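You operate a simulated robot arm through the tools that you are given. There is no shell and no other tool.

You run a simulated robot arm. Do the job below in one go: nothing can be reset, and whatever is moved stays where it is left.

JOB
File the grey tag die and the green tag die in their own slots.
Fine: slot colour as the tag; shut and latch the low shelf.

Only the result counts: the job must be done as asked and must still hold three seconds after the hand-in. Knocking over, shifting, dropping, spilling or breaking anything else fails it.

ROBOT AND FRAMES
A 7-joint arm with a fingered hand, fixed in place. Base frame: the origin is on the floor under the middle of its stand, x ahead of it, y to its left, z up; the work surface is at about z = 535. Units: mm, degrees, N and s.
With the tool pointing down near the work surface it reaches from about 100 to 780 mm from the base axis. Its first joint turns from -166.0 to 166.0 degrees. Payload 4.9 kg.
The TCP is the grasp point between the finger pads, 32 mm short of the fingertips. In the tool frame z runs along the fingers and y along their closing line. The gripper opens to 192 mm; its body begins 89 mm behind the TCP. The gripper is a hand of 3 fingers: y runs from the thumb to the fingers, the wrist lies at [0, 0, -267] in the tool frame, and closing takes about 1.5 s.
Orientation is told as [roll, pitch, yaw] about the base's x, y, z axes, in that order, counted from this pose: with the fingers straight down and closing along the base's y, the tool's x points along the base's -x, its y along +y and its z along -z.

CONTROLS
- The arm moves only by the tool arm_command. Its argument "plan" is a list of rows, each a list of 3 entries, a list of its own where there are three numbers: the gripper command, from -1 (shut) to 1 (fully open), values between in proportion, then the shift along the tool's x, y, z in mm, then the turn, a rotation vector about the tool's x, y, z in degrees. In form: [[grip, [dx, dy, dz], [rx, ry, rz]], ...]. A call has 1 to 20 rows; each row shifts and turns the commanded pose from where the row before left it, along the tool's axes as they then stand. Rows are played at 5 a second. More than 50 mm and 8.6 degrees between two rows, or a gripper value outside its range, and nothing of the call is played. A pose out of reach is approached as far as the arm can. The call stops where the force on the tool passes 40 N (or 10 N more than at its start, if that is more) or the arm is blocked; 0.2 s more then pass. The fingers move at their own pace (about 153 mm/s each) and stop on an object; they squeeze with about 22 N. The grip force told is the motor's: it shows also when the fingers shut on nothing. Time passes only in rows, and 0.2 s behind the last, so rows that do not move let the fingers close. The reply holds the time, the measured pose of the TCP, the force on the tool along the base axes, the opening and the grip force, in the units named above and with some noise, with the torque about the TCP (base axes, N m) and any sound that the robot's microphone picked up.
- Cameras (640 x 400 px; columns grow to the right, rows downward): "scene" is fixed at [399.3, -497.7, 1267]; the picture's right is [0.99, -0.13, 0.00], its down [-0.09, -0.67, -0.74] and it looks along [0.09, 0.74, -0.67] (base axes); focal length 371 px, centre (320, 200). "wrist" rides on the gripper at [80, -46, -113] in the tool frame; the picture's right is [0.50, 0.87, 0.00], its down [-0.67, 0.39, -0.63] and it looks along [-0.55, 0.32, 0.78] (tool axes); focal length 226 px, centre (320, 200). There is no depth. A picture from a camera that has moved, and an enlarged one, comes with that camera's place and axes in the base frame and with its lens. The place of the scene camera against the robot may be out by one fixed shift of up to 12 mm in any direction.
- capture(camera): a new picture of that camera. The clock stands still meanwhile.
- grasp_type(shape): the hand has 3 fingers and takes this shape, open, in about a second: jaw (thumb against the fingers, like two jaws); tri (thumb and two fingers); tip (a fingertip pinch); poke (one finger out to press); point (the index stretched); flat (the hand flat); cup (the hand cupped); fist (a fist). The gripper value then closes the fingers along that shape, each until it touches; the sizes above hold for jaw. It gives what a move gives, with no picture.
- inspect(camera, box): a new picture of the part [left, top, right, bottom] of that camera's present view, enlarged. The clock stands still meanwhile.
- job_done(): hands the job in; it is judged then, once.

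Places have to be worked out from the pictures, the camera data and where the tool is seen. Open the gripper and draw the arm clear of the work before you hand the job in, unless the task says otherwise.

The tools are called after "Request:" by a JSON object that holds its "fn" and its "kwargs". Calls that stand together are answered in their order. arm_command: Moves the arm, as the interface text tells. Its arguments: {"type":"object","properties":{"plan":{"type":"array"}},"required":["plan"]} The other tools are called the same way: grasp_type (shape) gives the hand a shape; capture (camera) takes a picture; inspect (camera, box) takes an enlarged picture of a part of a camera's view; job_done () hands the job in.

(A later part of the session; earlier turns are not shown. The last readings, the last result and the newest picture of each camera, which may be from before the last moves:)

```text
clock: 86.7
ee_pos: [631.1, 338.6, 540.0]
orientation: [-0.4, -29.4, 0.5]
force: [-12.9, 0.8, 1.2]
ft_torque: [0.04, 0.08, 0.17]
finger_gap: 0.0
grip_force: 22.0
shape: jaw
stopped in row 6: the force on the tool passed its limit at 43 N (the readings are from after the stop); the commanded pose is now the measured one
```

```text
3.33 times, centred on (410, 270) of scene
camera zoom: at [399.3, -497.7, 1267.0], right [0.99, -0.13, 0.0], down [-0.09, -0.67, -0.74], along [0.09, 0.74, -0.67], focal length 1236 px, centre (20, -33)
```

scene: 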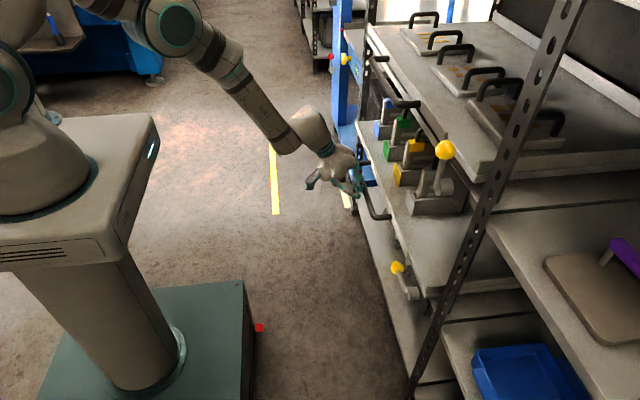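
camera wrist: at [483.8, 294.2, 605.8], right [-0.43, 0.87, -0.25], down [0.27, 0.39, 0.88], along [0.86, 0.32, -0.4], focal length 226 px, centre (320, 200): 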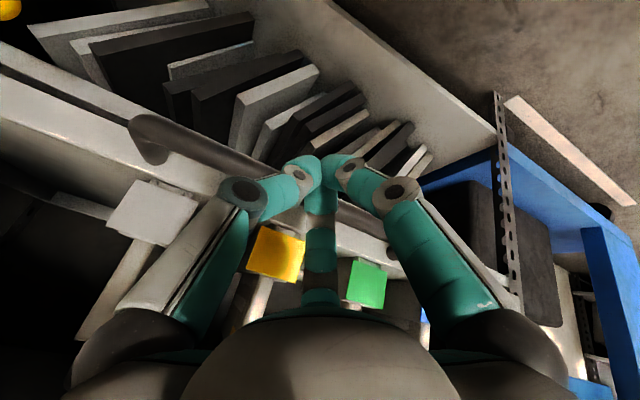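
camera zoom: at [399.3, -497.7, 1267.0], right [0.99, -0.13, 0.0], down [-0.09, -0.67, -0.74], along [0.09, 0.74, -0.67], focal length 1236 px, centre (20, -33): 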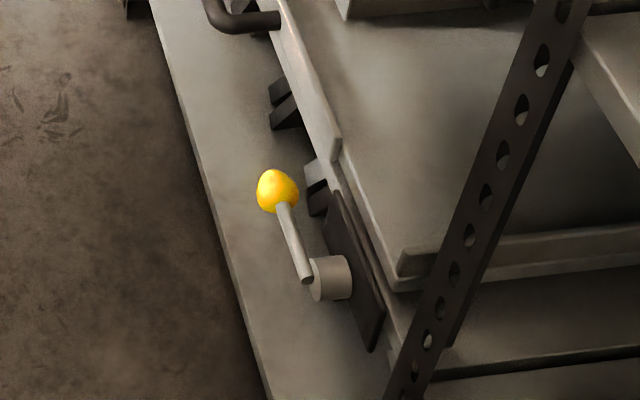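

The push stopped at the end stop (43 N), and the low shelf lip (x≈710) lines up with the upper shelf's lip (≈712): it's shut. I'll back off and check that it stays.

Request:
{"fn": "arm_command", "kwargs": {"plan": [[-1, [13, 0, -7.3], [0, 0, 0]], [-1, [26.1, 0, -14.7], [0, 0, 0]], [-1, [26.1, 0, -14.7], [0, 0, 0]], [-1, [0, 0, 0], [0, 0, 0]]]}}

Request:
{"fn": "inspect", "kwargs": {"camera": "scene", "box": [330, 80, 490, 240]}}

Request:
{"fn": "inspect", "kwargs": {"camera": "scene", "box": [350, 210, 470, 330]}}

Request:
{"fn": "capture", "kwargs": {"camera": "wrist"}}

```text
clock: 87.7
ee_pos: [559.2, 339.7, 543.2]
orientation: [-0.1, -29.6, 0.3]
force: [-0.4, 0.4, -0.2]
ft_torque: [-0.02, -0.01, 0.07]
finger_gap: 0.2
grip_force: 22.6
shape: jaw
```

```text
2.50 times, centred on (410, 160) of scene
camera zoom: at [399.3, -497.7, 1267.0], right [0.99, -0.13, 0.0], down [-0.09, -0.67, -0.74], along [0.09, 0.74, -0.67], focal length 927 px, centre (95, 300)
```

zoom: 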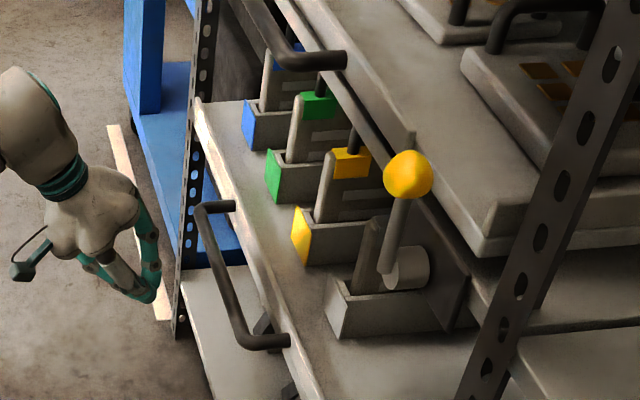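

```text
3.33 times, centred on (410, 270) of scene
camera zoom: at [399.3, -497.7, 1267.0], right [0.99, -0.13, 0.0], down [-0.09, -0.67, -0.74], along [0.09, 0.74, -0.67], focal length 1236 px, centre (20, -33)
```

zoom: 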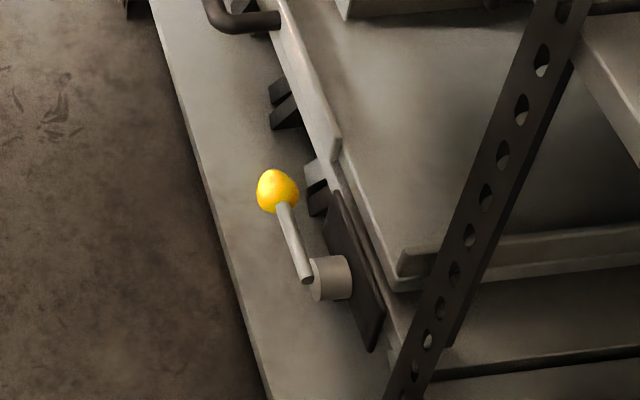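

```text
taken
camera wrist: at [433.0, 293.3, 603.0], right [-0.44, 0.86, -0.25], down [0.27, 0.39, 0.88], along [0.86, 0.32, -0.4], focal length 226 px, centre (320, 200)
```

wrist: 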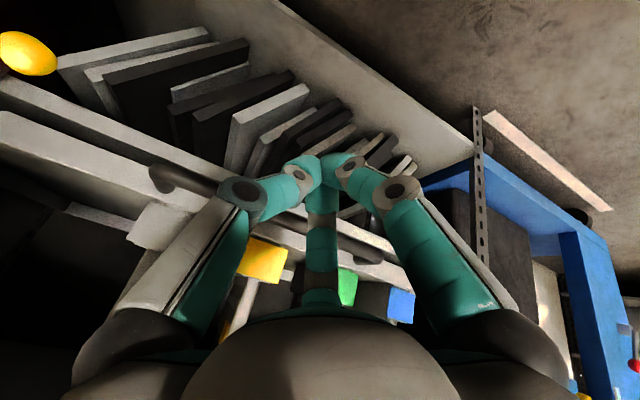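

The shelf stays shut with all four dies upright. I'll move over in front of the low latch for a close look.

Request:
{"fn": "arm_command", "kwargs": {"plan": [[-1, [0, -42, -5], [0, 0, 0]], [-1, [0, -42, -5], [0, 0, 0]], [-1, [0, -42, -5], [0, 0, 0]], [-1, [0, -42, -5], [0, 0, 0]], [-1, [0, -42, 0], [0, 0, 0]], [-1, [0, 0, 0], [0, 0, 0]]]}}

Request:
{"fn": "capture", "kwargs": {"camera": "wrist"}}

Request:
{"fn": "inspect", "kwargs": {"camera": "wrist", "box": [180, 60, 340, 220]}}

```text
clock: 89.1
ee_pos: [547.9, 129.3, 560.6]
orientation: [-0.2, -29.5, 0.4]
force: [0.4, -0.2, 0.1]
ft_torque: [-0.01, 0.01, -0.03]
finger_gap: 0.2
grip_force: 22.3
shape: jaw
```

```text
taken
camera wrist: at [423.5, 83.3, 620.6], right [-0.44, 0.86, -0.25], down [0.27, 0.39, 0.88], along [0.86, 0.32, -0.4], focal length 226 px, centre (320, 200)
```

wrist: 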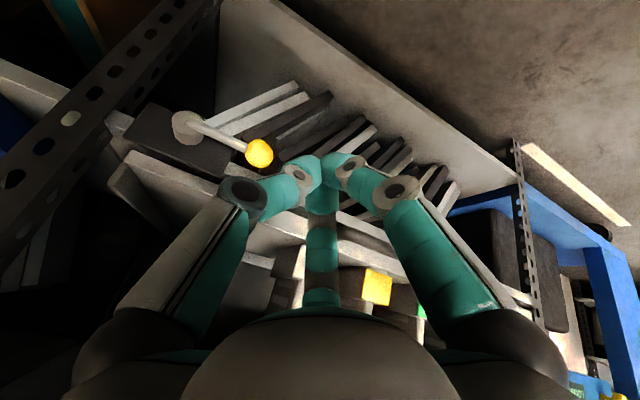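

```text
2.50 times, centred on (260, 140) of wrist
camera zoom: at [423.5, 83.3, 620.6], right [-0.44, 0.86, -0.25], down [0.27, 0.39, 0.88], along [0.86, 0.32, -0.4], focal length 565 px, centre (470, 350)
```

zoom: 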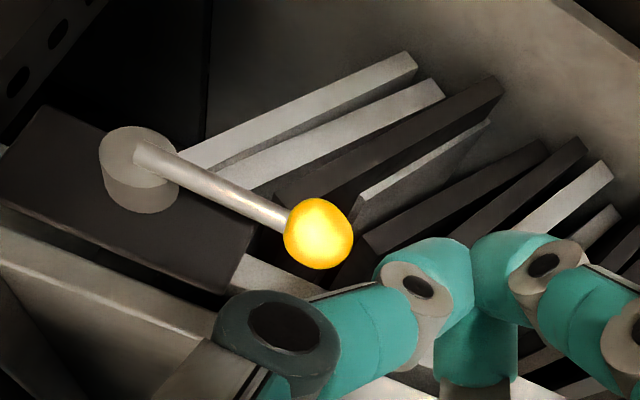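

The lever lies horizontal at z≈476 from y≈3 to the ball at y≈84 (x≈679). I'll pitch the hand to about −75° at x≈600 so the closed fingertips can reach beneath it.

Request:
{"fn": "arm_command", "kwargs": {"plan": [[-1, [-7.83, 0, 4.43], [0, -7.6, 0]], [-1, [-7.18, 0, 5.43], [0, -7.6, 0]], [-1, [-6.4, 0, 6.33], [0, -7.6, 0]], [-1, [-5.5, 0, 7.12], [0, -7.6, 0]], [-1, [-4.51, 0, 7.79], [0, -7.6, 0]], [-1, [-3.44, 0, 8.31], [0, -7.6, 0]], [-1, [0, 0, 0], [0, 0, 0]]]}}

Request:
{"fn": "capture", "kwargs": {"camera": "wrist"}}

Request:
{"fn": "capture", "kwargs": {"camera": "scene"}}

```text
clock: 90.7
ee_pos: [584.4, 144.4, 562.2]
orientation: [-0.9, -60.0, 0.6]
force: [0.7, 0.0, 0.5]
ft_torque: [0.01, 0.03, 0.02]
finger_gap: 0.2
grip_force: 22.0
shape: jaw
out of reach, approached as far as the arm can: row 3, 4, 5, 6
```

```text
taken
camera wrist: at [446.4, 99.2, 550.4], right [-0.25, 0.86, -0.44], down [-0.21, 0.4, 0.89], along [0.95, 0.31, 0.08], focal length 226 px, centre (320, 200)
```

wrist: 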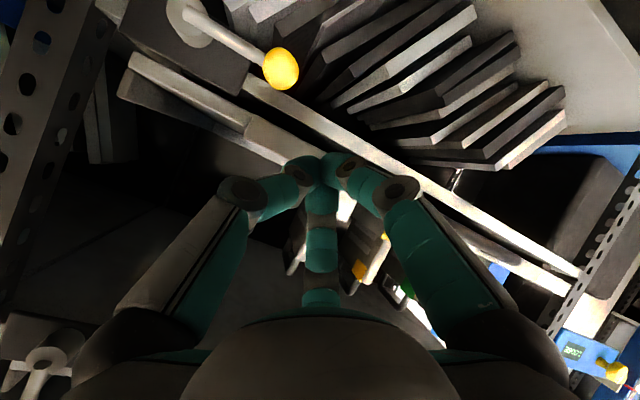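

```text
taken
```

scene: 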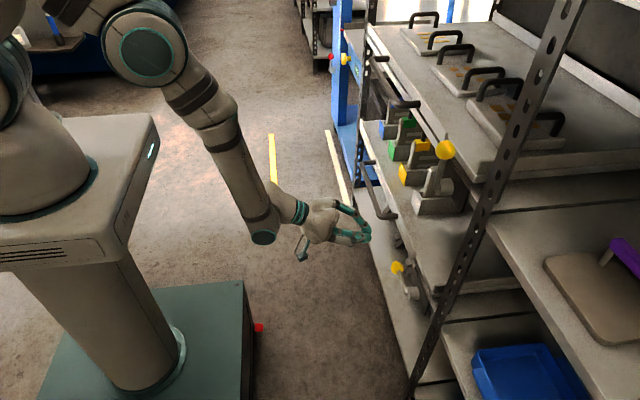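

The wrist reaches its limit at −60° pitch here, so I'll use −55°, which is enough to get the fingertips under the lever.

Request:
{"fn": "arm_command", "kwargs": {"plan": [[-1, [0, 0, 0], [0, 8, 0]], [-1, [0, 0, 0], [0, 7, 0]], [-1, [0, 0, 0], [0, 5, 0]], [-1, [0, 0, 0], [0, 0, 0]]]}}

Request:
{"fn": "capture", "kwargs": {"camera": "wrist"}}

```text
clock: 91.7
ee_pos: [585.7, 145.1, 561.5]
orientation: [-0.8, -39.9, 0.1]
force: [-0.2, 0.0, -0.3]
ft_torque: [-0.03, -0.01, -0.02]
finger_gap: 0.0
grip_force: 21.8
shape: jaw
```

```text
taken
camera wrist: at [450.2, 99.8, 598.6], right [-0.38, 0.87, -0.33], down [0.11, 0.4, 0.91], along [0.92, 0.31, -0.25], focal length 226 px, centre (320, 200)
```

wrist: 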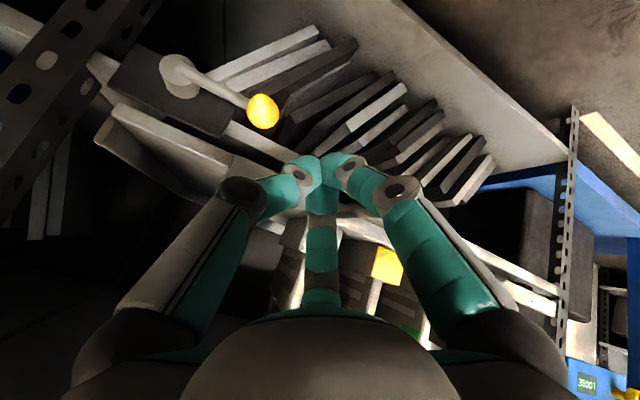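

The pitch is now −40°. I'll move to just in front of and below the lever at about (600, 50, 455), then pitch to −52°.

Request:
{"fn": "arm_command", "kwargs": {"plan": [[-1, [11.5, -19, 18], [0, 0, 0]], [-1, [11.5, -19, 18], [0, 0, 0]], [-1, [11.5, -19, 18], [0, 0, 0]], [-1, [11.5, -19, 18], [0, 0, 0]], [-1, [11.5, -19, 18], [0, 0, 0]], [-1, [0, 0, 0], [0, -6, 0]], [-1, [0, 0, 0], [0, -6, 0]], [-1, [0, 0, 0], [0, 0, 0]]]}}

Request:
{"fn": "capture", "kwargs": {"camera": "wrist"}}

Request:
{"fn": "inspect", "kwargs": {"camera": "scene", "box": [330, 200, 460, 330]}}

```text
clock: 93.5
ee_pos: [587.8, 131.0, 533.8]
orientation: [-1.5, -52.0, 0.4]
force: [-0.3, -0.4, -0.1]
ft_torque: [0.0, 0.01, -0.01]
finger_gap: 0.3
grip_force: 22.2
shape: jaw
out of reach, approached as far as the arm can: row 2, 3, 4, 5, 6, 7
```

```text
taken
camera wrist: at [449.4, 87.3, 542.8], right [-0.3, 0.86, -0.41], down [-0.08, 0.4, 0.91], along [0.95, 0.3, -0.05], focal length 226 px, centre (320, 200)
```

wrist: 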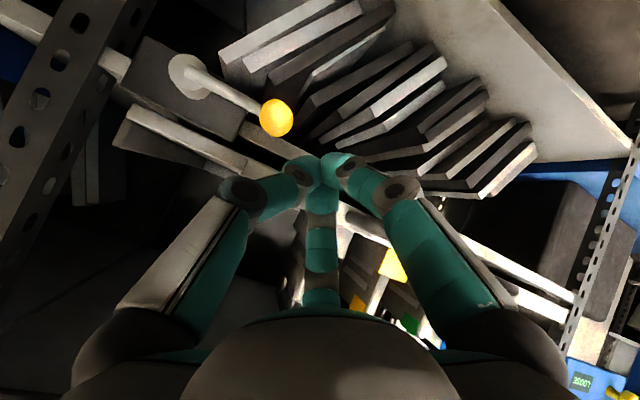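

```text
3.08 times, centred on (395, 265) of scene
camera zoom: at [399.3, -497.7, 1267.0], right [0.99, -0.13, 0.0], down [-0.09, -0.67, -0.74], along [0.09, 0.74, -0.67], focal length 1141 px, centre (89, 0)
```

zoom: 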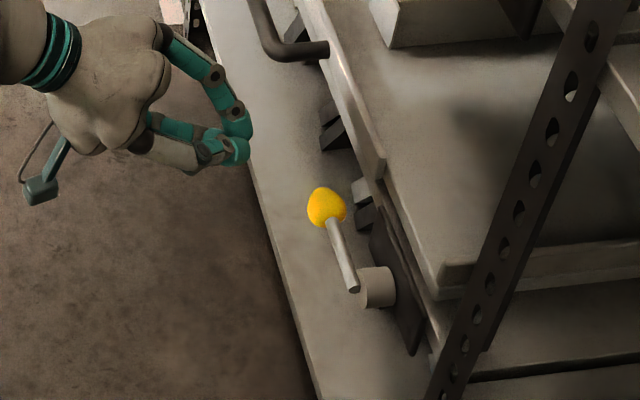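

The arm can't go lower at this radius with so steep a pitch. I'll reduce the pitch to about −35° and test reaching a point farther out, in front of the lever.

Request:
{"fn": "arm_command", "kwargs": {"plan": [[-1, [0, 0, 0], [1.0, 6, 0]], [-1, [0, 0, 0], [0.5, 6, 0]], [-1, [0, 0, 0], [0, 5, 0]], [-1, [-2.1, -14, 15.8], [0, 0, 0]], [-1, [-2.1, -14, 15.8], [0, 0, 0]], [-1, [2, -14, 14], [0, 0, 0]], [-1, [4, -14, 14], [0, 0, 0]], [-1, [6, -14, 12], [0, 0, 0]], [-1, [0, 0, 0], [0, 0, 0]]]}}

Request:
{"fn": "capture", "kwargs": {"camera": "wrist"}}

Request:
{"fn": "inspect", "kwargs": {"camera": "scene", "box": [330, 200, 460, 330]}}

```text
clock: 95.5
ee_pos: [620.5, 59.4, 472.4]
orientation: [-2.1, -34.9, -0.4]
force: [-0.7, 0.2, 0.3]
ft_torque: [-0.03, -0.02, -0.01]
finger_gap: 0.0
grip_force: 22.0
shape: jaw
```

```text
taken
camera wrist: at [489.4, 18.3, 521.3], right [-0.39, 0.87, -0.31], down [0.2, 0.41, 0.89], along [0.9, 0.28, -0.33], focal length 226 px, centre (320, 200)
```

wrist: 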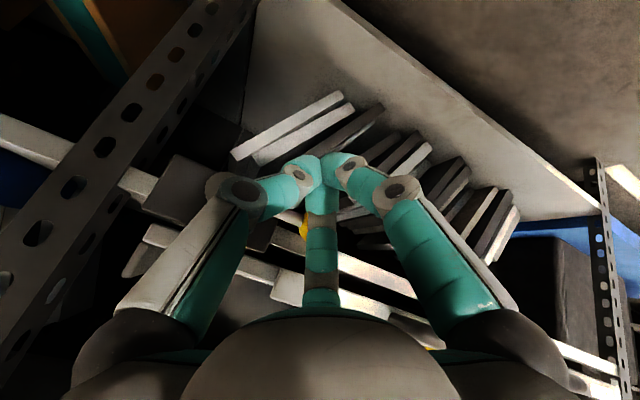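

```text
3.08 times, centred on (395, 265) of scene
camera zoom: at [399.3, -497.7, 1267.0], right [0.99, -0.13, 0.0], down [-0.09, -0.67, -0.74], along [0.09, 0.74, -0.67], focal length 1141 px, centre (89, 0)
```

zoom: 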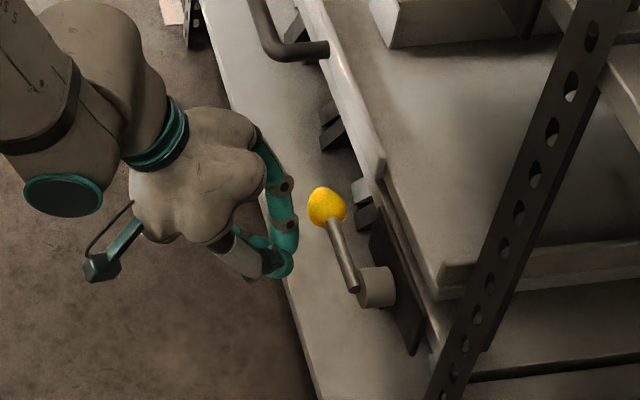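

This pose is reachable, but the closed three-finger cone is too blunt to slip under the lever. I'll back off and try the "point" shape, which gives a single straight finger.

Request:
{"fn": "arm_command", "kwargs": {"plan": [[-1, [24.6, 0, -17.2], [0, 0, 0]], [-1, [24.6, 0, -17.2], [0, 0, 0]], [-1, [0, 0, 0], [0, 0, 0]]]}}

Request:
{"fn": "grasp_type", "kwargs": {"shape": "point"}}

Request:
{"fn": "capture", "kwargs": {"camera": "wrist"}}

Request:
{"fn": "inspect", "kwargs": {"camera": "scene", "box": [290, 180, 440, 330]}}

```text
clock: 96.3
ee_pos: [568.7, 77.0, 472.1]
orientation: [-2.6, -34.8, -0.4]
force: [-0.5, -1.0, 0.3]
ft_torque: [0.0, 0.0, 0.01]
finger_gap: 0.1
grip_force: 21.7
shape: jaw
out of reach, approached as far as the arm can: row 1, 2
```

```text
clock: 97.2
ee_pos: [568.5, 76.3, 471.7]
orientation: [-2.5, -34.9, -0.2]
force: [-1.3, -0.5, 0.6]
ft_torque: [0.0, 0.03, 0.02]
finger_gap: 0.2
grip_force: 0.0
shape: point
```

```text
taken
camera wrist: at [436.1, 36.5, 522.0], right [-0.38, 0.87, -0.32], down [0.2, 0.42, 0.89], along [0.9, 0.27, -0.34], focal length 226 px, centre (320, 200)
```

wrist: 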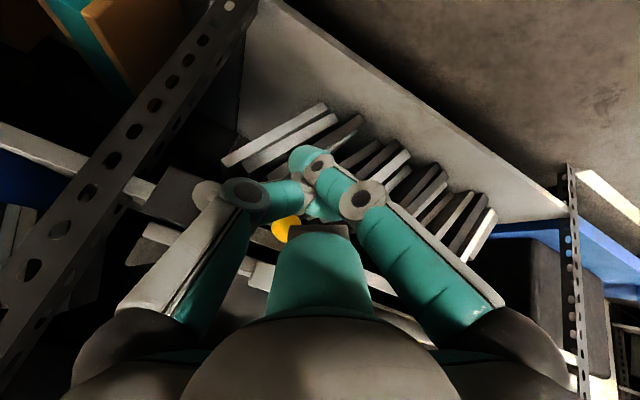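

```text
2.67 times, centred on (365, 255) of scene
camera zoom: at [399.3, -497.7, 1267.0], right [0.99, -0.13, 0.0], down [-0.09, -0.67, -0.74], along [0.09, 0.74, -0.67], focal length 989 px, centre (200, 53)
```

zoom: 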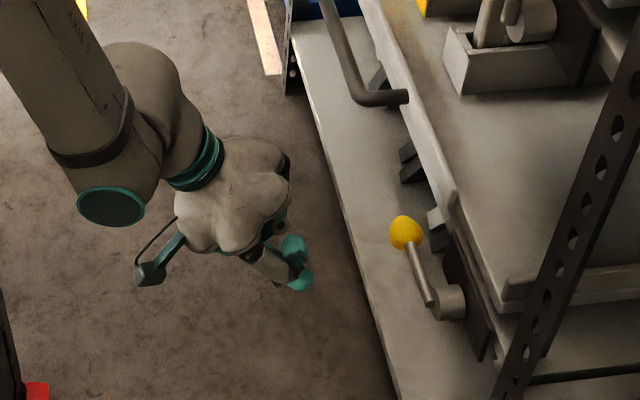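

In "point" the front finger looks changed. I'll look at the hand more closely from both cameras to locate its tip.

Request:
{"fn": "inspect", "kwargs": {"camera": "scene", "box": [340, 215, 400, 275]}}

Request:
{"fn": "inspect", "kwargs": {"camera": "wrist", "box": [220, 120, 420, 320]}}

```text
6.67 times, centred on (370, 245) of scene
camera zoom: at [399.3, -497.7, 1267.0], right [0.99, -0.13, 0.0], down [-0.09, -0.67, -0.74], along [0.09, 0.74, -0.67], focal length 2472 px, centre (-13, -100)
```

zoom: 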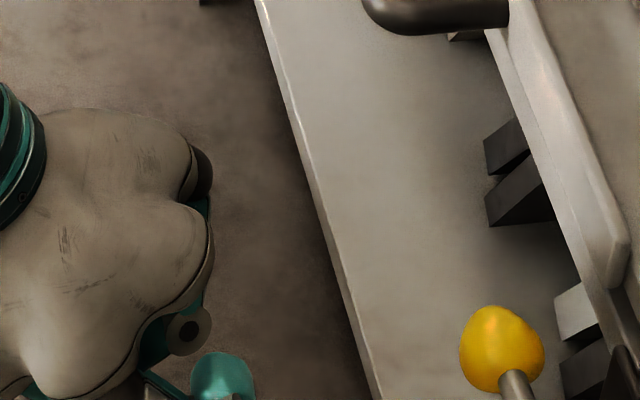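

```text
2.00 times, centred on (320, 220) of wrist
camera zoom: at [436.1, 36.5, 522.0], right [-0.38, 0.87, -0.32], down [0.2, 0.42, 0.89], along [0.9, 0.27, -0.34], focal length 452 px, centre (320, 160)
```

zoom: 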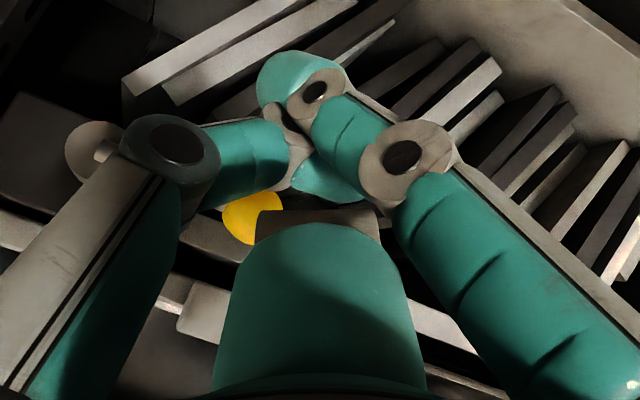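

In "point" the index finger extends straight to about 88 mm past the TCP and the other fingers fold in. That suits lifting the lever from below. I'll move so the index lies about 30 mm beneath the lever.

Request:
{"fn": "arm_command", "kwargs": {"plan": [[1, [-15.1, -6, 8.1], [0.8, -1.7, 0]], [1, [-15.1, -6, 8.1], [0.8, -1.7, 0]], [1, [-15.1, -6, 8.1], [0.8, -1.7, 0]], [1, [0, 0, 0], [0, 0, 0]]]}}

Request:
{"fn": "capture", "kwargs": {"camera": "wrist"}}

Request:
{"fn": "inspect", "kwargs": {"camera": "scene", "box": [330, 200, 460, 330]}}

```text
clock: 98.2
ee_pos: [618.6, 57.1, 479.9]
orientation: [-4.5, -40.2, 0.0]
force: [-0.5, 0.6, 0.7]
ft_torque: [-0.04, 0.02, 0.0]
finger_gap: 0.0
grip_force: 0.0
shape: point
```

```text
taken
camera wrist: at [482.7, 20.0, 518.9], right [-0.34, 0.86, -0.37], down [0.13, 0.44, 0.89], along [0.93, 0.25, -0.26], focal length 226 px, centre (320, 200)
```

wrist: 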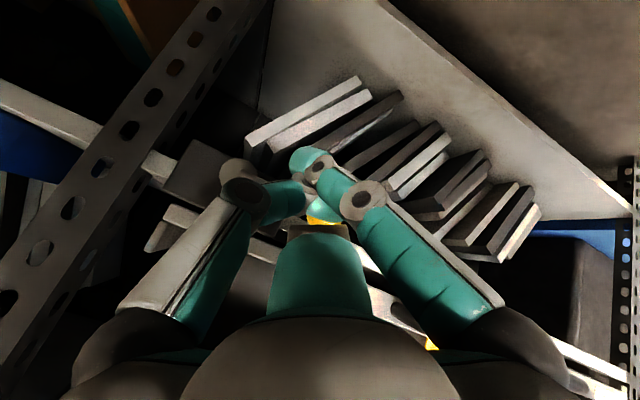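

```text
3.08 times, centred on (395, 265) of scene
camera zoom: at [399.3, -497.7, 1267.0], right [0.99, -0.13, 0.0], down [-0.09, -0.67, -0.74], along [0.09, 0.74, -0.67], focal length 1141 px, centre (89, 0)
```

zoom: 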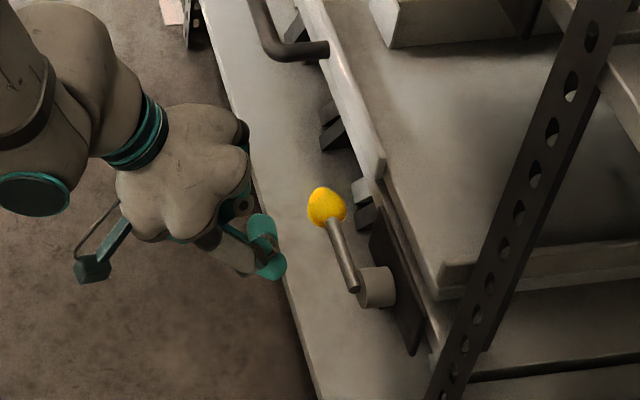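

The scene view shows the index reaches only about 43 mm past the TCP. Let me see whether "poke" gives a more extended finger.

Request:
{"fn": "grasp_type", "kwargs": {"shape": "poke"}}

Request:
{"fn": "capture", "kwargs": {"camera": "wrist"}}

Request:
{"fn": "inspect", "kwargs": {"camera": "scene", "box": [330, 200, 460, 330]}}

```text
clock: 99.1
ee_pos: [618.6, 56.5, 480.9]
orientation: [-4.5, -40.1, -0.1]
force: [0.3, 0.0, 1.2]
ft_torque: [0.03, -0.03, 0.0]
finger_gap: 0.1
grip_force: 0.1
shape: poke
```

```text
taken
camera wrist: at [482.7, 20.2, 519.0], right [-0.34, 0.86, -0.37], down [0.13, 0.44, 0.89], along [0.93, 0.25, -0.26], focal length 226 px, centre (320, 200)
```

wrist: 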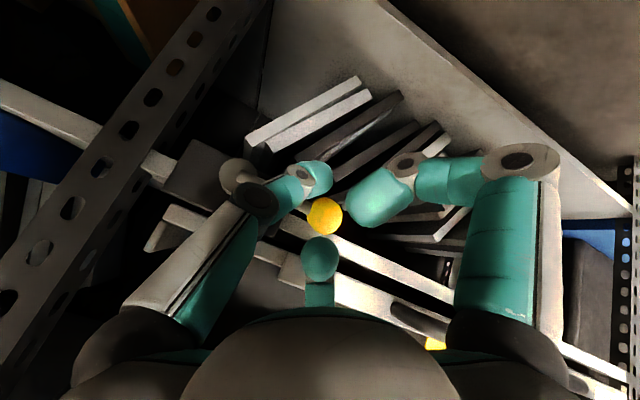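

```text
3.08 times, centred on (395, 265) of scene
camera zoom: at [399.3, -497.7, 1267.0], right [0.99, -0.13, 0.0], down [-0.09, -0.67, -0.74], along [0.09, 0.74, -0.67], focal length 1141 px, centre (89, 0)
```

zoom: 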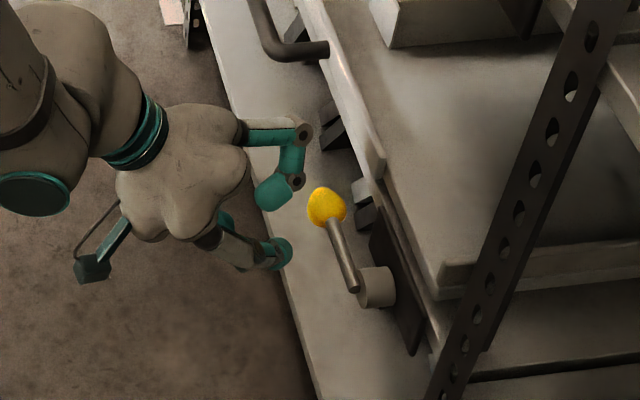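

"Poke" is less suitable, so I'll return to "point". I'll remove the small roll and spin the tool −30° about its axis so the index lies closer to horizontal, pointing at the space under the lever.

Request:
{"fn": "grasp_type", "kwargs": {"shape": "point"}}

Request:
{"fn": "arm_command", "kwargs": {"plan": [[1, [0, 0, 0], [-4.5, 0, 0]], [1, [0, 0, 0], [0, 0, -7.5]], [1, [0, 0, 0], [0, 0, -7.5]], [1, [0, 0, 0], [0, 0, -7.5]], [1, [0, 0, 0], [0, 0, -7.5]], [1, [0, 0, 0], [0, 0, 0]]]}}

Request:
{"fn": "capture", "kwargs": {"camera": "wrist"}}

Request:
{"fn": "inspect", "kwargs": {"camera": "scene", "box": [350, 220, 430, 300]}}

```text
clock: 100.0
ee_pos: [619.5, 57.8, 479.7]
orientation: [-4.5, -40.1, 0.0]
force: [-0.8, -0.3, 0.0]
ft_torque: [-0.02, -0.01, 0.01]
finger_gap: 184.6
grip_force: 0.1
shape: point
```

```text
clock: 101.4
ee_pos: [619.3, 56.9, 480.1]
orientation: [-26.2, -31.9, 36.1]
force: [0.2, 0.5, -0.4]
ft_torque: [0.02, 0.0, -0.02]
finger_gap: 184.5
grip_force: 0.1
shape: point
out of reach, approached as far as the arm can: row 1
```

```text
taken
camera wrist: at [507.1, -13.6, 542.7], right [-0.64, 0.5, -0.59], down [-0.08, 0.72, 0.69], along [0.77, 0.49, -0.42], focal length 226 px, centre (320, 200)
```

wrist: 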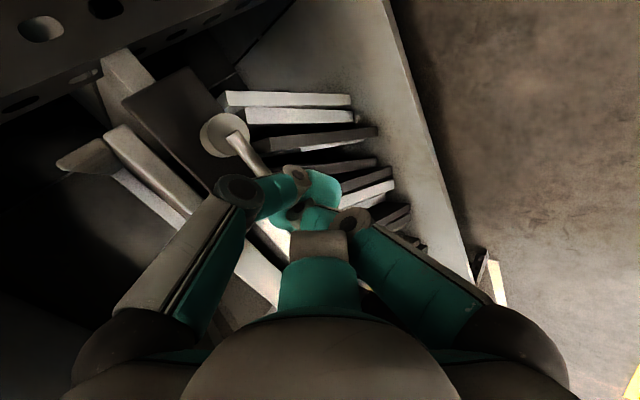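

```text
5.00 times, centred on (390, 260) of scene
camera zoom: at [399.3, -497.7, 1267.0], right [0.99, -0.13, 0.0], down [-0.09, -0.67, -0.74], along [0.09, 0.74, -0.67], focal length 1854 px, centre (-30, -100)
```

zoom: 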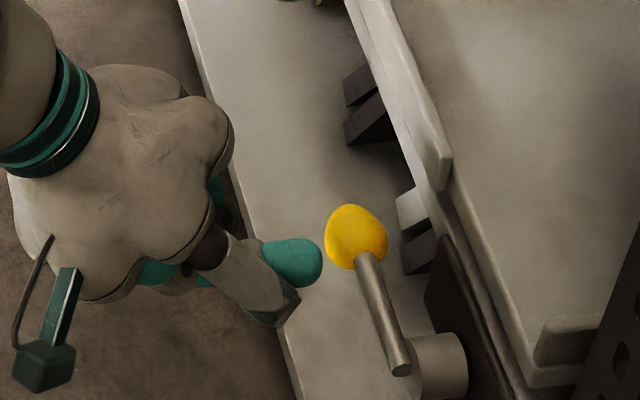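

The finger arrangement now differs from before (gap reads 184), so I'll enlarge the view to see which finger is extended.

Request:
{"fn": "inspect", "kwargs": {"camera": "wrist", "box": [190, 120, 400, 330]}}

Request:
{"fn": "inspect", "kwargs": {"camera": "scene", "box": [310, 200, 430, 320]}}

```text
1.90 times, centred on (295, 225) of wrist
camera zoom: at [507.1, -13.6, 542.7], right [-0.64, 0.5, -0.59], down [-0.08, 0.72, 0.69], along [0.77, 0.49, -0.42], focal length 431 px, centre (368, 152)
```

zoom: 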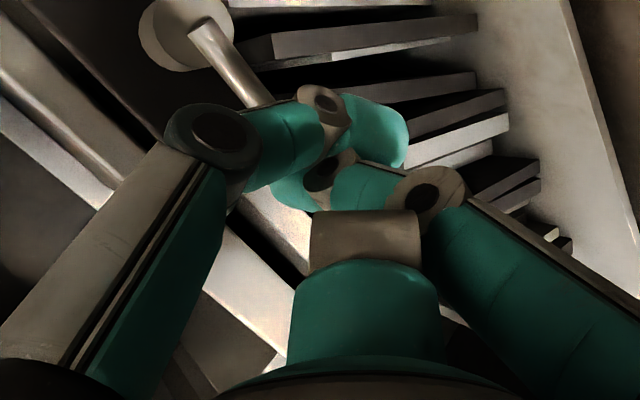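

```text
3.33 times, centred on (370, 260) of scene
camera zoom: at [399.3, -497.7, 1267.0], right [0.99, -0.13, 0.0], down [-0.09, -0.67, -0.74], along [0.09, 0.74, -0.67], focal length 1236 px, centre (153, 0)
```

zoom: 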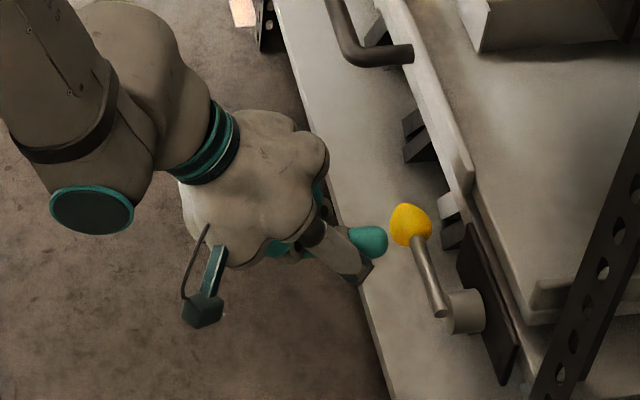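

With the closed three-finger hand at this spin, the gap between the far finger and thumb faces forward, so the ball can nestle there and be carried up along its arc. I'll raise clear and switch back to "jaw", then close.

Request:
{"fn": "arm_command", "kwargs": {"plan": [[1, [-12.4, -9.55, -26.05], [0, 0, 0]], [1, [-12.4, -9.55, -26.05], [0, 0, 0]], [1, [0, 0, 0], [0, 0, 0]]]}}

Request:
{"fn": "grasp_type", "kwargs": {"shape": "jaw"}}

Request:
{"fn": "arm_command", "kwargs": {"plan": [[-1, [0, 0, 0], [0, 0, 0]], [-1, [0, 0, 0], [0, 0, 0]], [-1, [0, 0, 0], [0, 0, 0]], [-1, [0, 0, 0], [0, 0, 0]], [-1, [0, 0, 0], [0, 0, 0]], [-1, [0, 0, 0], [0, 0, 0]], [-1, [0, 0, 0], [0, 0, 0]], [-1, [0, 0, 0], [0, 0, 0]]]}}

Request:
{"fn": "capture", "kwargs": {"camera": "wrist"}}

Request:
{"fn": "inspect", "kwargs": {"camera": "scene", "box": [330, 190, 450, 310]}}

```text
clock: 102.2
ee_pos: [608.7, 56.8, 542.1]
orientation: [-26.0, -31.9, 35.9]
force: [-0.5, 0.7, -0.1]
ft_torque: [0.0, -0.03, 0.0]
finger_gap: 184.3
grip_force: 0.0
shape: point
```

```text
clock: 103.1
ee_pos: [608.1, 55.2, 540.6]
orientation: [-26.1, -31.9, 36.0]
force: [-0.3, 0.6, -0.3]
ft_torque: [0.01, 0.02, 0.01]
finger_gap: 191.8
grip_force: 0.0
shape: jaw
```

```text
clock: 104.9
ee_pos: [608.8, 57.7, 541.0]
orientation: [-26.2, -31.9, 36.0]
force: [-0.1, 0.0, 0.2]
ft_torque: [0.01, 0.0, 0.03]
finger_gap: 0.0
grip_force: 21.8
shape: jaw
```

```text
taken
camera wrist: at [496.8, -14.0, 603.0], right [-0.64, 0.5, -0.59], down [-0.08, 0.72, 0.69], along [0.77, 0.49, -0.42], focal length 226 px, centre (320, 200)
```

wrist: 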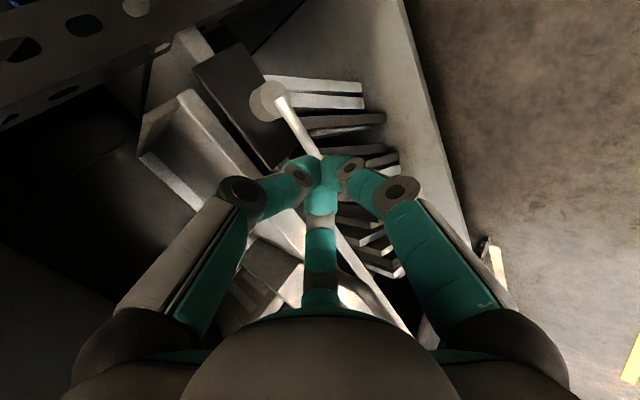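

```text
3.33 times, centred on (390, 250) of scene
camera zoom: at [399.3, -497.7, 1267.0], right [0.99, -0.13, 0.0], down [-0.09, -0.67, -0.74], along [0.09, 0.74, -0.67], focal length 1236 px, centre (87, 33)
```

zoom: 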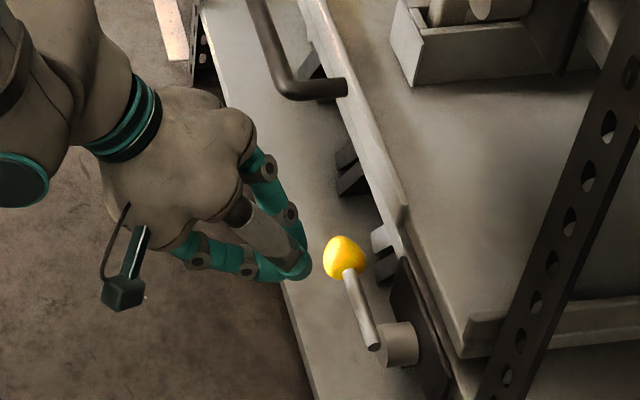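

The hand is closed with its gap facing forward. I'll descend to about (620, 86, 452), staying in front of and below the ball.

Request:
{"fn": "arm_command", "kwargs": {"plan": [[-1, [8.37, 18, 24.3], [0, 0, 0]], [-1, [8.37, 18, 24.3], [0, 0, 0]], [-1, [8.37, 18, 24.3], [0, 0, 0]], [-1, [0, 0, 0], [0, 0, 0]]]}}

Request:
{"fn": "capture", "kwargs": {"camera": "wrist"}}

Request:
{"fn": "inspect", "kwargs": {"camera": "scene", "box": [350, 220, 430, 300]}}

```text
clock: 105.9
ee_pos: [621.6, 85.5, 452.1]
orientation: [-26.1, -31.9, 36.0]
force: [-0.3, 0.5, 0.2]
ft_torque: [0.01, -0.02, -0.02]
finger_gap: 0.0
grip_force: 21.7
shape: jaw
```

```text
taken
camera wrist: at [508.6, 13.9, 514.1], right [-0.64, 0.5, -0.59], down [-0.08, 0.72, 0.69], along [0.77, 0.49, -0.42], focal length 226 px, centre (320, 200)
```

wrist: 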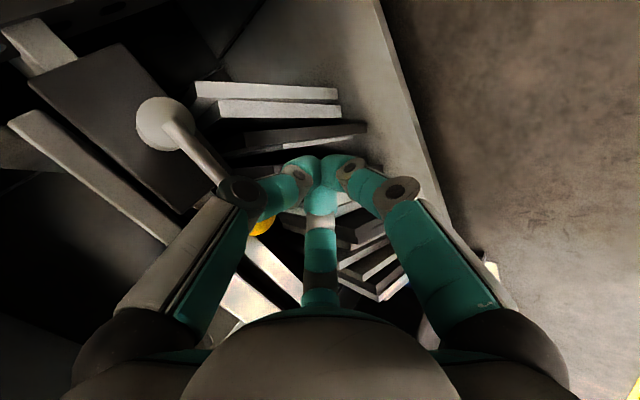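

```text
5.00 times, centred on (390, 260) of scene
camera zoom: at [399.3, -497.7, 1267.0], right [0.99, -0.13, 0.0], down [-0.09, -0.67, -0.74], along [0.09, 0.74, -0.67], focal length 1854 px, centre (-30, -100)
```

zoom: 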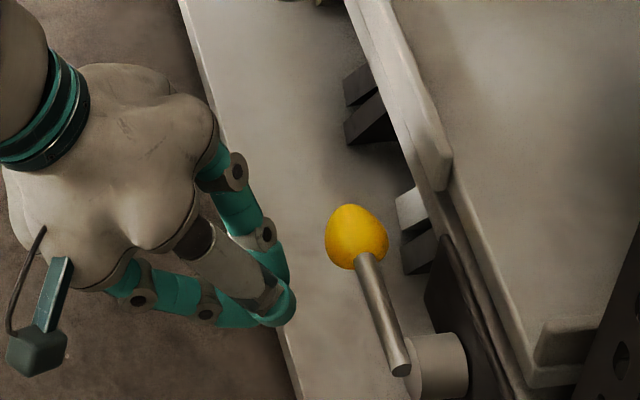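

The ball sits in the gap between thumb and far finger as planned. I'll move forward about 24 mm under it.

Request:
{"fn": "arm_command", "kwargs": {"plan": [[-1, [-5.5, -2.7, 5.1], [0, 0, 0]], [-1, [-5.5, -2.7, 5.1], [0, 0, 0]], [-1, [-5.5, -2.7, 5.1], [0, 0, 0]], [-1, [0, 0, 0], [0, 0, 0]]]}}

Request:
{"fn": "capture", "kwargs": {"camera": "wrist"}}

Request:
{"fn": "inspect", "kwargs": {"camera": "scene", "box": [350, 220, 430, 300]}}

```text
clock: 106.9
ee_pos: [644.9, 84.4, 452.3]
orientation: [-26.1, -31.9, 35.9]
force: [-0.4, 0.3, -0.5]
ft_torque: [-0.02, -0.02, 0.02]
finger_gap: 0.1
grip_force: 22.6
shape: jaw
```

```text
taken
camera wrist: at [532.5, 14.5, 513.7], right [-0.64, 0.5, -0.59], down [-0.08, 0.72, 0.69], along [0.77, 0.48, -0.42], focal length 226 px, centre (320, 200)
```

wrist: 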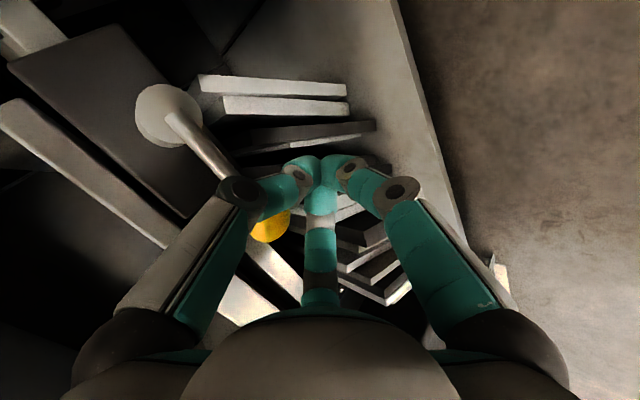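

```text
5.00 times, centred on (390, 260) of scene
camera zoom: at [399.3, -497.7, 1267.0], right [0.99, -0.13, 0.0], down [-0.09, -0.67, -0.74], along [0.09, 0.74, -0.67], focal length 1854 px, centre (-30, -100)
```

zoom: 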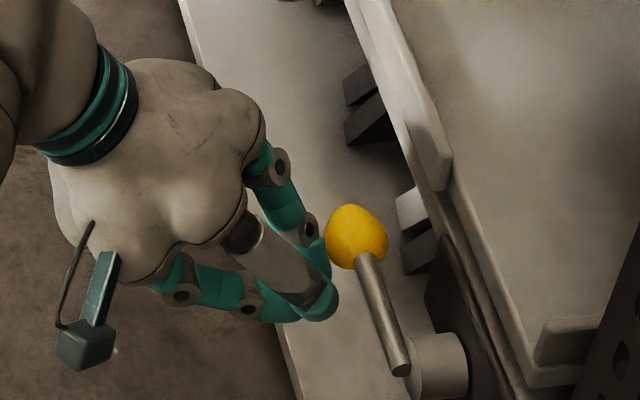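

No contact yet. I'll raise in small steps to meet the ball from below.

Request:
{"fn": "arm_command", "kwargs": {"plan": [[-1, [-2.64, -1.87, -3.81], [0, 0, 0]], [-1, [-2.64, -1.87, -3.81], [0, 0, 0]], [-1, [-2.64, -1.87, -3.81], [0, 0, 0]], [-1, [-2.64, -1.87, -3.81], [0, 0, 0]], [-1, [0, 0, 0], [0, 0, 0]]]}}

Request:
{"fn": "capture", "kwargs": {"camera": "wrist"}}

Request:
{"fn": "inspect", "kwargs": {"camera": "scene", "box": [350, 220, 430, 300]}}

```text
clock: 108.1
ee_pos: [645.6, 84.7, 472.2]
orientation: [-26.1, -31.9, 36.0]
force: [-0.6, 0.2, -0.8]
ft_torque: [0.0, -0.02, -0.01]
finger_gap: 0.0
grip_force: 22.1
shape: jaw
```

```text
taken
camera wrist: at [531.9, 14.3, 534.1], right [-0.64, 0.5, -0.59], down [-0.08, 0.72, 0.69], along [0.77, 0.49, -0.42], focal length 226 px, centre (320, 200)
```

wrist: 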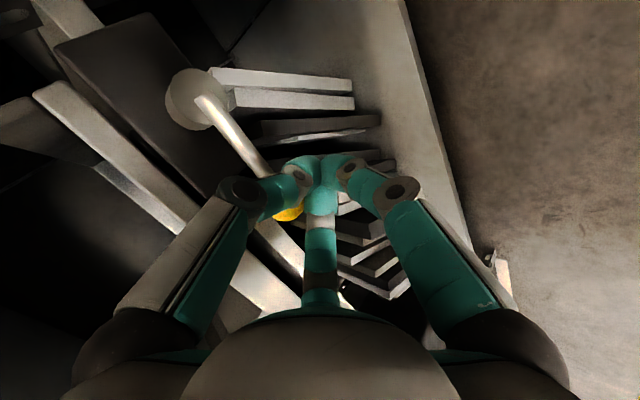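

```text
5.00 times, centred on (390, 260) of scene
camera zoom: at [399.3, -497.7, 1267.0], right [0.99, -0.13, 0.0], down [-0.09, -0.67, -0.74], along [0.09, 0.74, -0.67], focal length 1854 px, centre (-30, -100)
```

zoom: 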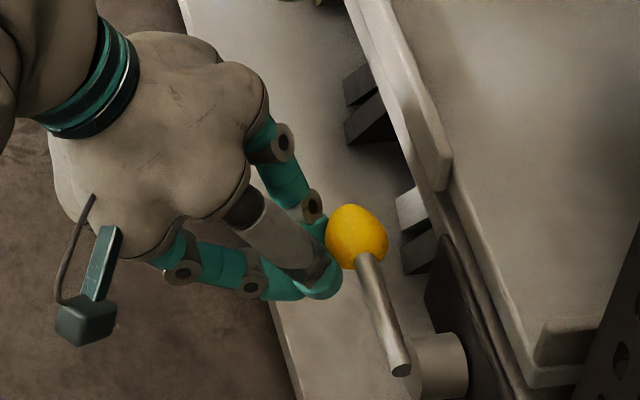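

Still no contact. I'll continue upward in 3 mm steps.

Request:
{"fn": "arm_command", "kwargs": {"plan": [[-1, [-1.58, -1.12, -2.29], [0, 0, 0]], [-1, [-1.58, -1.12, -2.29], [0, 0, 0]], [-1, [-1.58, -1.12, -2.29], [0, 0, 0]], [-1, [0, 0, 0], [0, 0, 0]]]}}

Request:
{"fn": "capture", "kwargs": {"camera": "wrist"}}

Request:
{"fn": "inspect", "kwargs": {"camera": "scene", "box": [350, 220, 430, 300]}}

```text
clock: 109.1
ee_pos: [643.2, 86.2, 479.9]
orientation: [-26.2, -31.8, 36.0]
force: [-1.9, -0.8, -2.6]
ft_torque: [-0.02, 0.08, 0.02]
finger_gap: 0.0
grip_force: 22.0
shape: jaw
```

```text
taken
camera wrist: at [531.3, 14.9, 542.4], right [-0.64, 0.5, -0.59], down [-0.07, 0.72, 0.69], along [0.77, 0.49, -0.42], focal length 226 px, centre (320, 200)
```

wrist: 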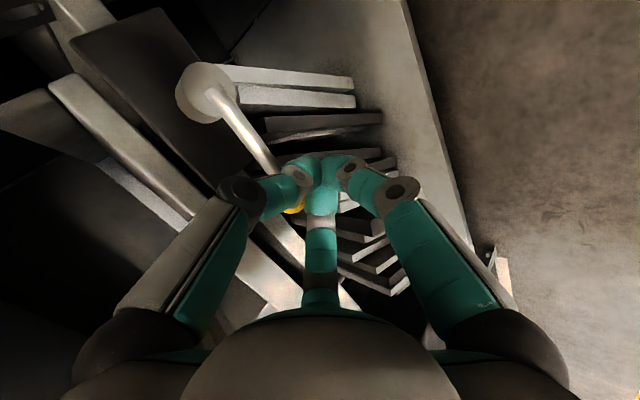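

```text
5.00 times, centred on (390, 260) of scene
camera zoom: at [399.3, -497.7, 1267.0], right [0.99, -0.13, 0.0], down [-0.09, -0.67, -0.74], along [0.09, 0.74, -0.67], focal length 1854 px, centre (-30, -100)
```

zoom: 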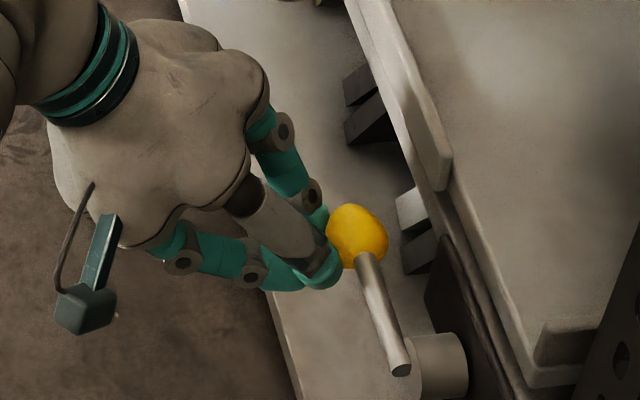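

Contact made (reaction about −2.6 N in z). I'll continue raising and see whether the lever follows.

Request:
{"fn": "arm_command", "kwargs": {"plan": [[-1, [-2.11, -1.5, -3.05], [0, 0, 0]], [-1, [-2.11, -1.5, -3.05], [0, 0, 0]], [-1, [-2.11, -1.5, -3.05], [0, 0, 0]], [-1, [0, 0, 0], [0, 0, 0]]]}}

Request:
{"fn": "capture", "kwargs": {"camera": "wrist"}}

Request:
{"fn": "inspect", "kwargs": {"camera": "scene", "box": [350, 220, 430, 300]}}

```text
clock: 110.1
ee_pos: [643.8, 84.8, 491.9]
orientation: [-26.1, -31.8, 35.9]
force: [-5.0, 1.3, -3.2]
ft_torque: [-0.03, 0.11, 0.02]
finger_gap: 0.0
grip_force: 22.0
shape: jaw
```

```text
taken
camera wrist: at [531.5, 14.8, 554.4], right [-0.64, 0.5, -0.59], down [-0.07, 0.72, 0.69], along [0.77, 0.49, -0.42], focal length 226 px, centre (320, 200)
```

wrist: 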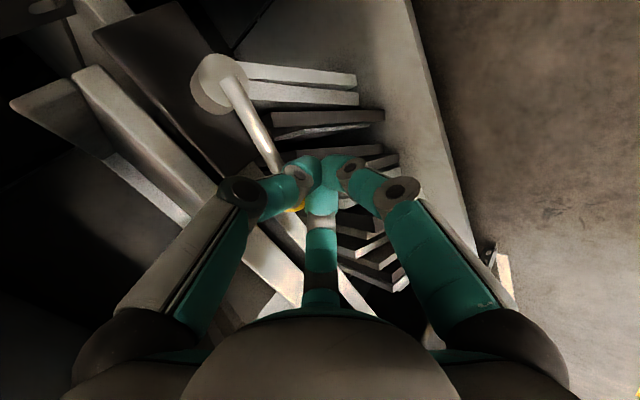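

```text
5.00 times, centred on (390, 260) of scene
camera zoom: at [399.3, -497.7, 1267.0], right [0.99, -0.13, 0.0], down [-0.09, -0.67, -0.74], along [0.09, 0.74, -0.67], focal length 1854 px, centre (-30, -100)
```

zoom: 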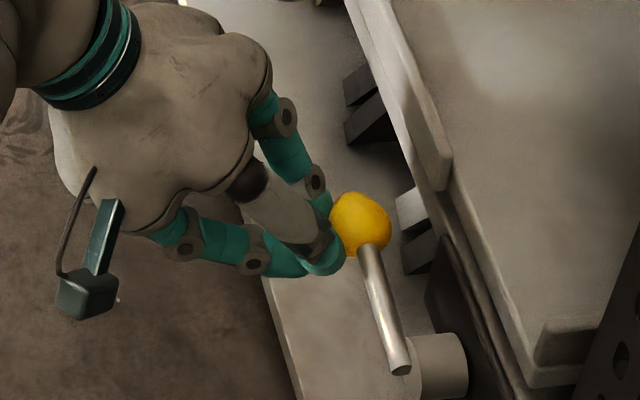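

The lever is rotating up with the ball. I'll follow the arc with the hand (up and gradually toward −y).

Request:
{"fn": "arm_command", "kwargs": {"plan": [[-1, [-3.26, -4.14, -5.68], [0, 0, 0]], [-1, [-2.8, -4.3, -5.26], [0, 0, 0]], [-1, [-2.44, -4.66, -5.07], [0, 0, 0]], [-1, [-1.93, -5.15, -4.79], [0, 0, 0]], [-1, [0, 0, 0], [0, 0, 0]]]}}

Request:
{"fn": "capture", "kwargs": {"camera": "wrist"}}

Request:
{"fn": "inspect", "kwargs": {"camera": "scene", "box": [350, 210, 430, 290]}}

```text
clock: 111.3
ee_pos: [644.5, 75.6, 520.3]
orientation: [-26.0, -31.9, 36.1]
force: [-5.7, 0.3, -1.5]
ft_torque: [0.05, 0.1, -0.01]
finger_gap: 0.0
grip_force: 22.6
shape: jaw
```

```text
taken
camera wrist: at [532.0, 5.7, 583.0], right [-0.64, 0.5, -0.59], down [-0.08, 0.72, 0.69], along [0.77, 0.49, -0.42], focal length 226 px, centre (320, 200)
```

wrist: 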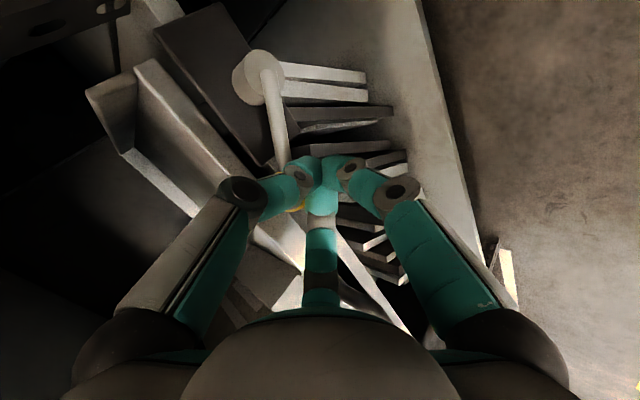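

```text
5.00 times, centred on (390, 250) of scene
camera zoom: at [399.3, -497.7, 1267.0], right [0.99, -0.13, 0.0], down [-0.09, -0.67, -0.74], along [0.09, 0.74, -0.67], focal length 1854 px, centre (-30, -50)
```

zoom: 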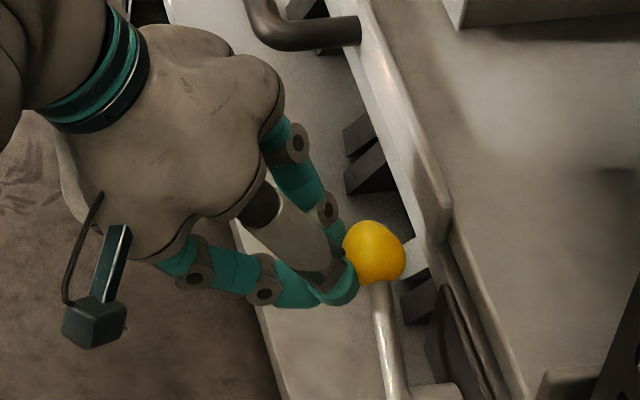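

The lever follows well. Continuing the arc.

Request:
{"fn": "arm_command", "kwargs": {"plan": [[-1, [-1.58, -5.5, -4.6], [0, 0, 0]], [-1, [-1.17, -5.82, -4.33], [0, 0, 0]], [-1, [-0.61, -6.15, -3.91], [0, 0, 0]], [-1, [-0.2, -6.35, -3.57], [0, 0, 0]], [-1, [0, 0, 0], [0, 0, 0]]]}}

Request:
{"fn": "capture", "kwargs": {"camera": "wrist"}}

Request:
{"fn": "inspect", "kwargs": {"camera": "scene", "box": [350, 210, 430, 290]}}

```text
clock: 112.5
ee_pos: [644.0, 58.1, 544.5]
orientation: [-26.2, -31.9, 36.0]
force: [-3.3, -0.8, -2.3]
ft_torque: [0.0, 0.12, -0.05]
finger_gap: 0.0
grip_force: 22.0
shape: jaw
```

```text
taken
camera wrist: at [531.7, -12.3, 606.3], right [-0.64, 0.5, -0.59], down [-0.08, 0.72, 0.69], along [0.77, 0.48, -0.42], focal length 226 px, centre (320, 200)
```

wrist: 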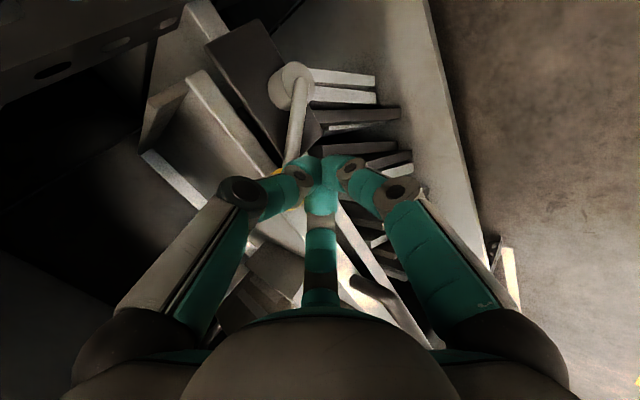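

```text
5.00 times, centred on (390, 250) of scene
camera zoom: at [399.3, -497.7, 1267.0], right [0.99, -0.13, 0.0], down [-0.09, -0.67, -0.74], along [0.09, 0.74, -0.67], focal length 1854 px, centre (-30, -50)
```

zoom: 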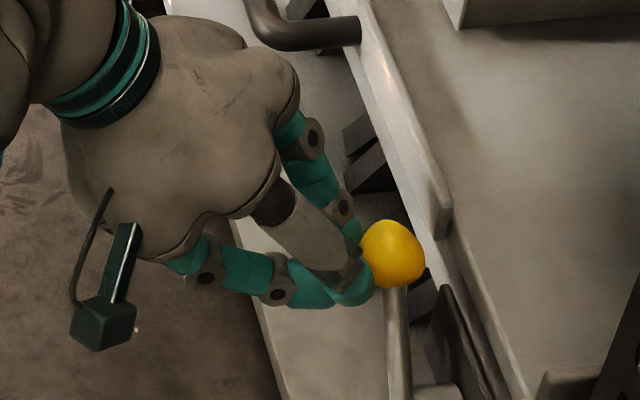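

At about 48°. Continuing.

Request:
{"fn": "arm_command", "kwargs": {"plan": [[-1, [0.27, -6.63, -3.23], [0, 0, 0]], [-1, [0.78, -6.75, -2.74], [0, 0, 0]], [-1, [1.14, -6.86, -2.41], [0, 0, 0]], [-1, [1.66, -6.86, -1.85], [0, 0, 0]], [-1, [0, 0, 0], [0, 0, 0]]]}}

Request:
{"fn": "capture", "kwargs": {"camera": "wrist"}}

Request:
{"fn": "inspect", "kwargs": {"camera": "scene", "box": [350, 210, 430, 290]}}

```text
clock: 113.7
ee_pos: [642.3, 35.3, 562.8]
orientation: [-26.2, -31.6, 35.8]
force: [-5.2, -1.5, -3.2]
ft_torque: [0.03, 0.2, -0.09]
finger_gap: 0.0
grip_force: 22.0
shape: jaw
out of reach, approached as far as the arm can: row 4
```

```text
taken
camera wrist: at [529.5, -35.1, 624.8], right [-0.64, 0.5, -0.59], down [-0.07, 0.72, 0.69], along [0.77, 0.48, -0.42], focal length 226 px, centre (320, 200)
```

wrist: 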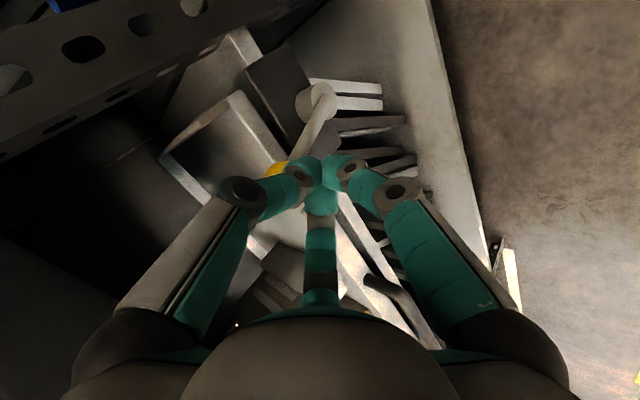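

```text
5.00 times, centred on (390, 250) of scene
camera zoom: at [399.3, -497.7, 1267.0], right [0.99, -0.13, 0.0], down [-0.09, -0.67, -0.74], along [0.09, 0.74, -0.67], focal length 1854 px, centre (-30, -50)
```

zoom: 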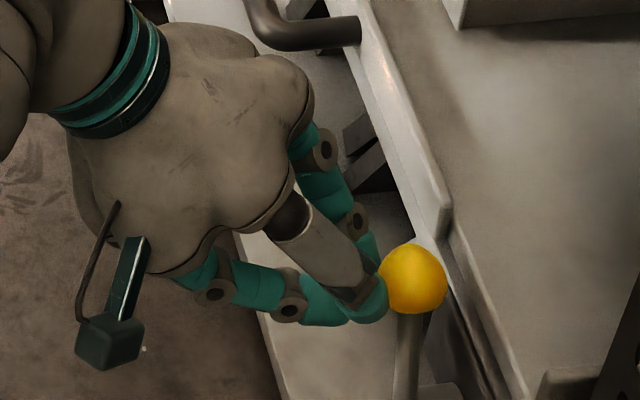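

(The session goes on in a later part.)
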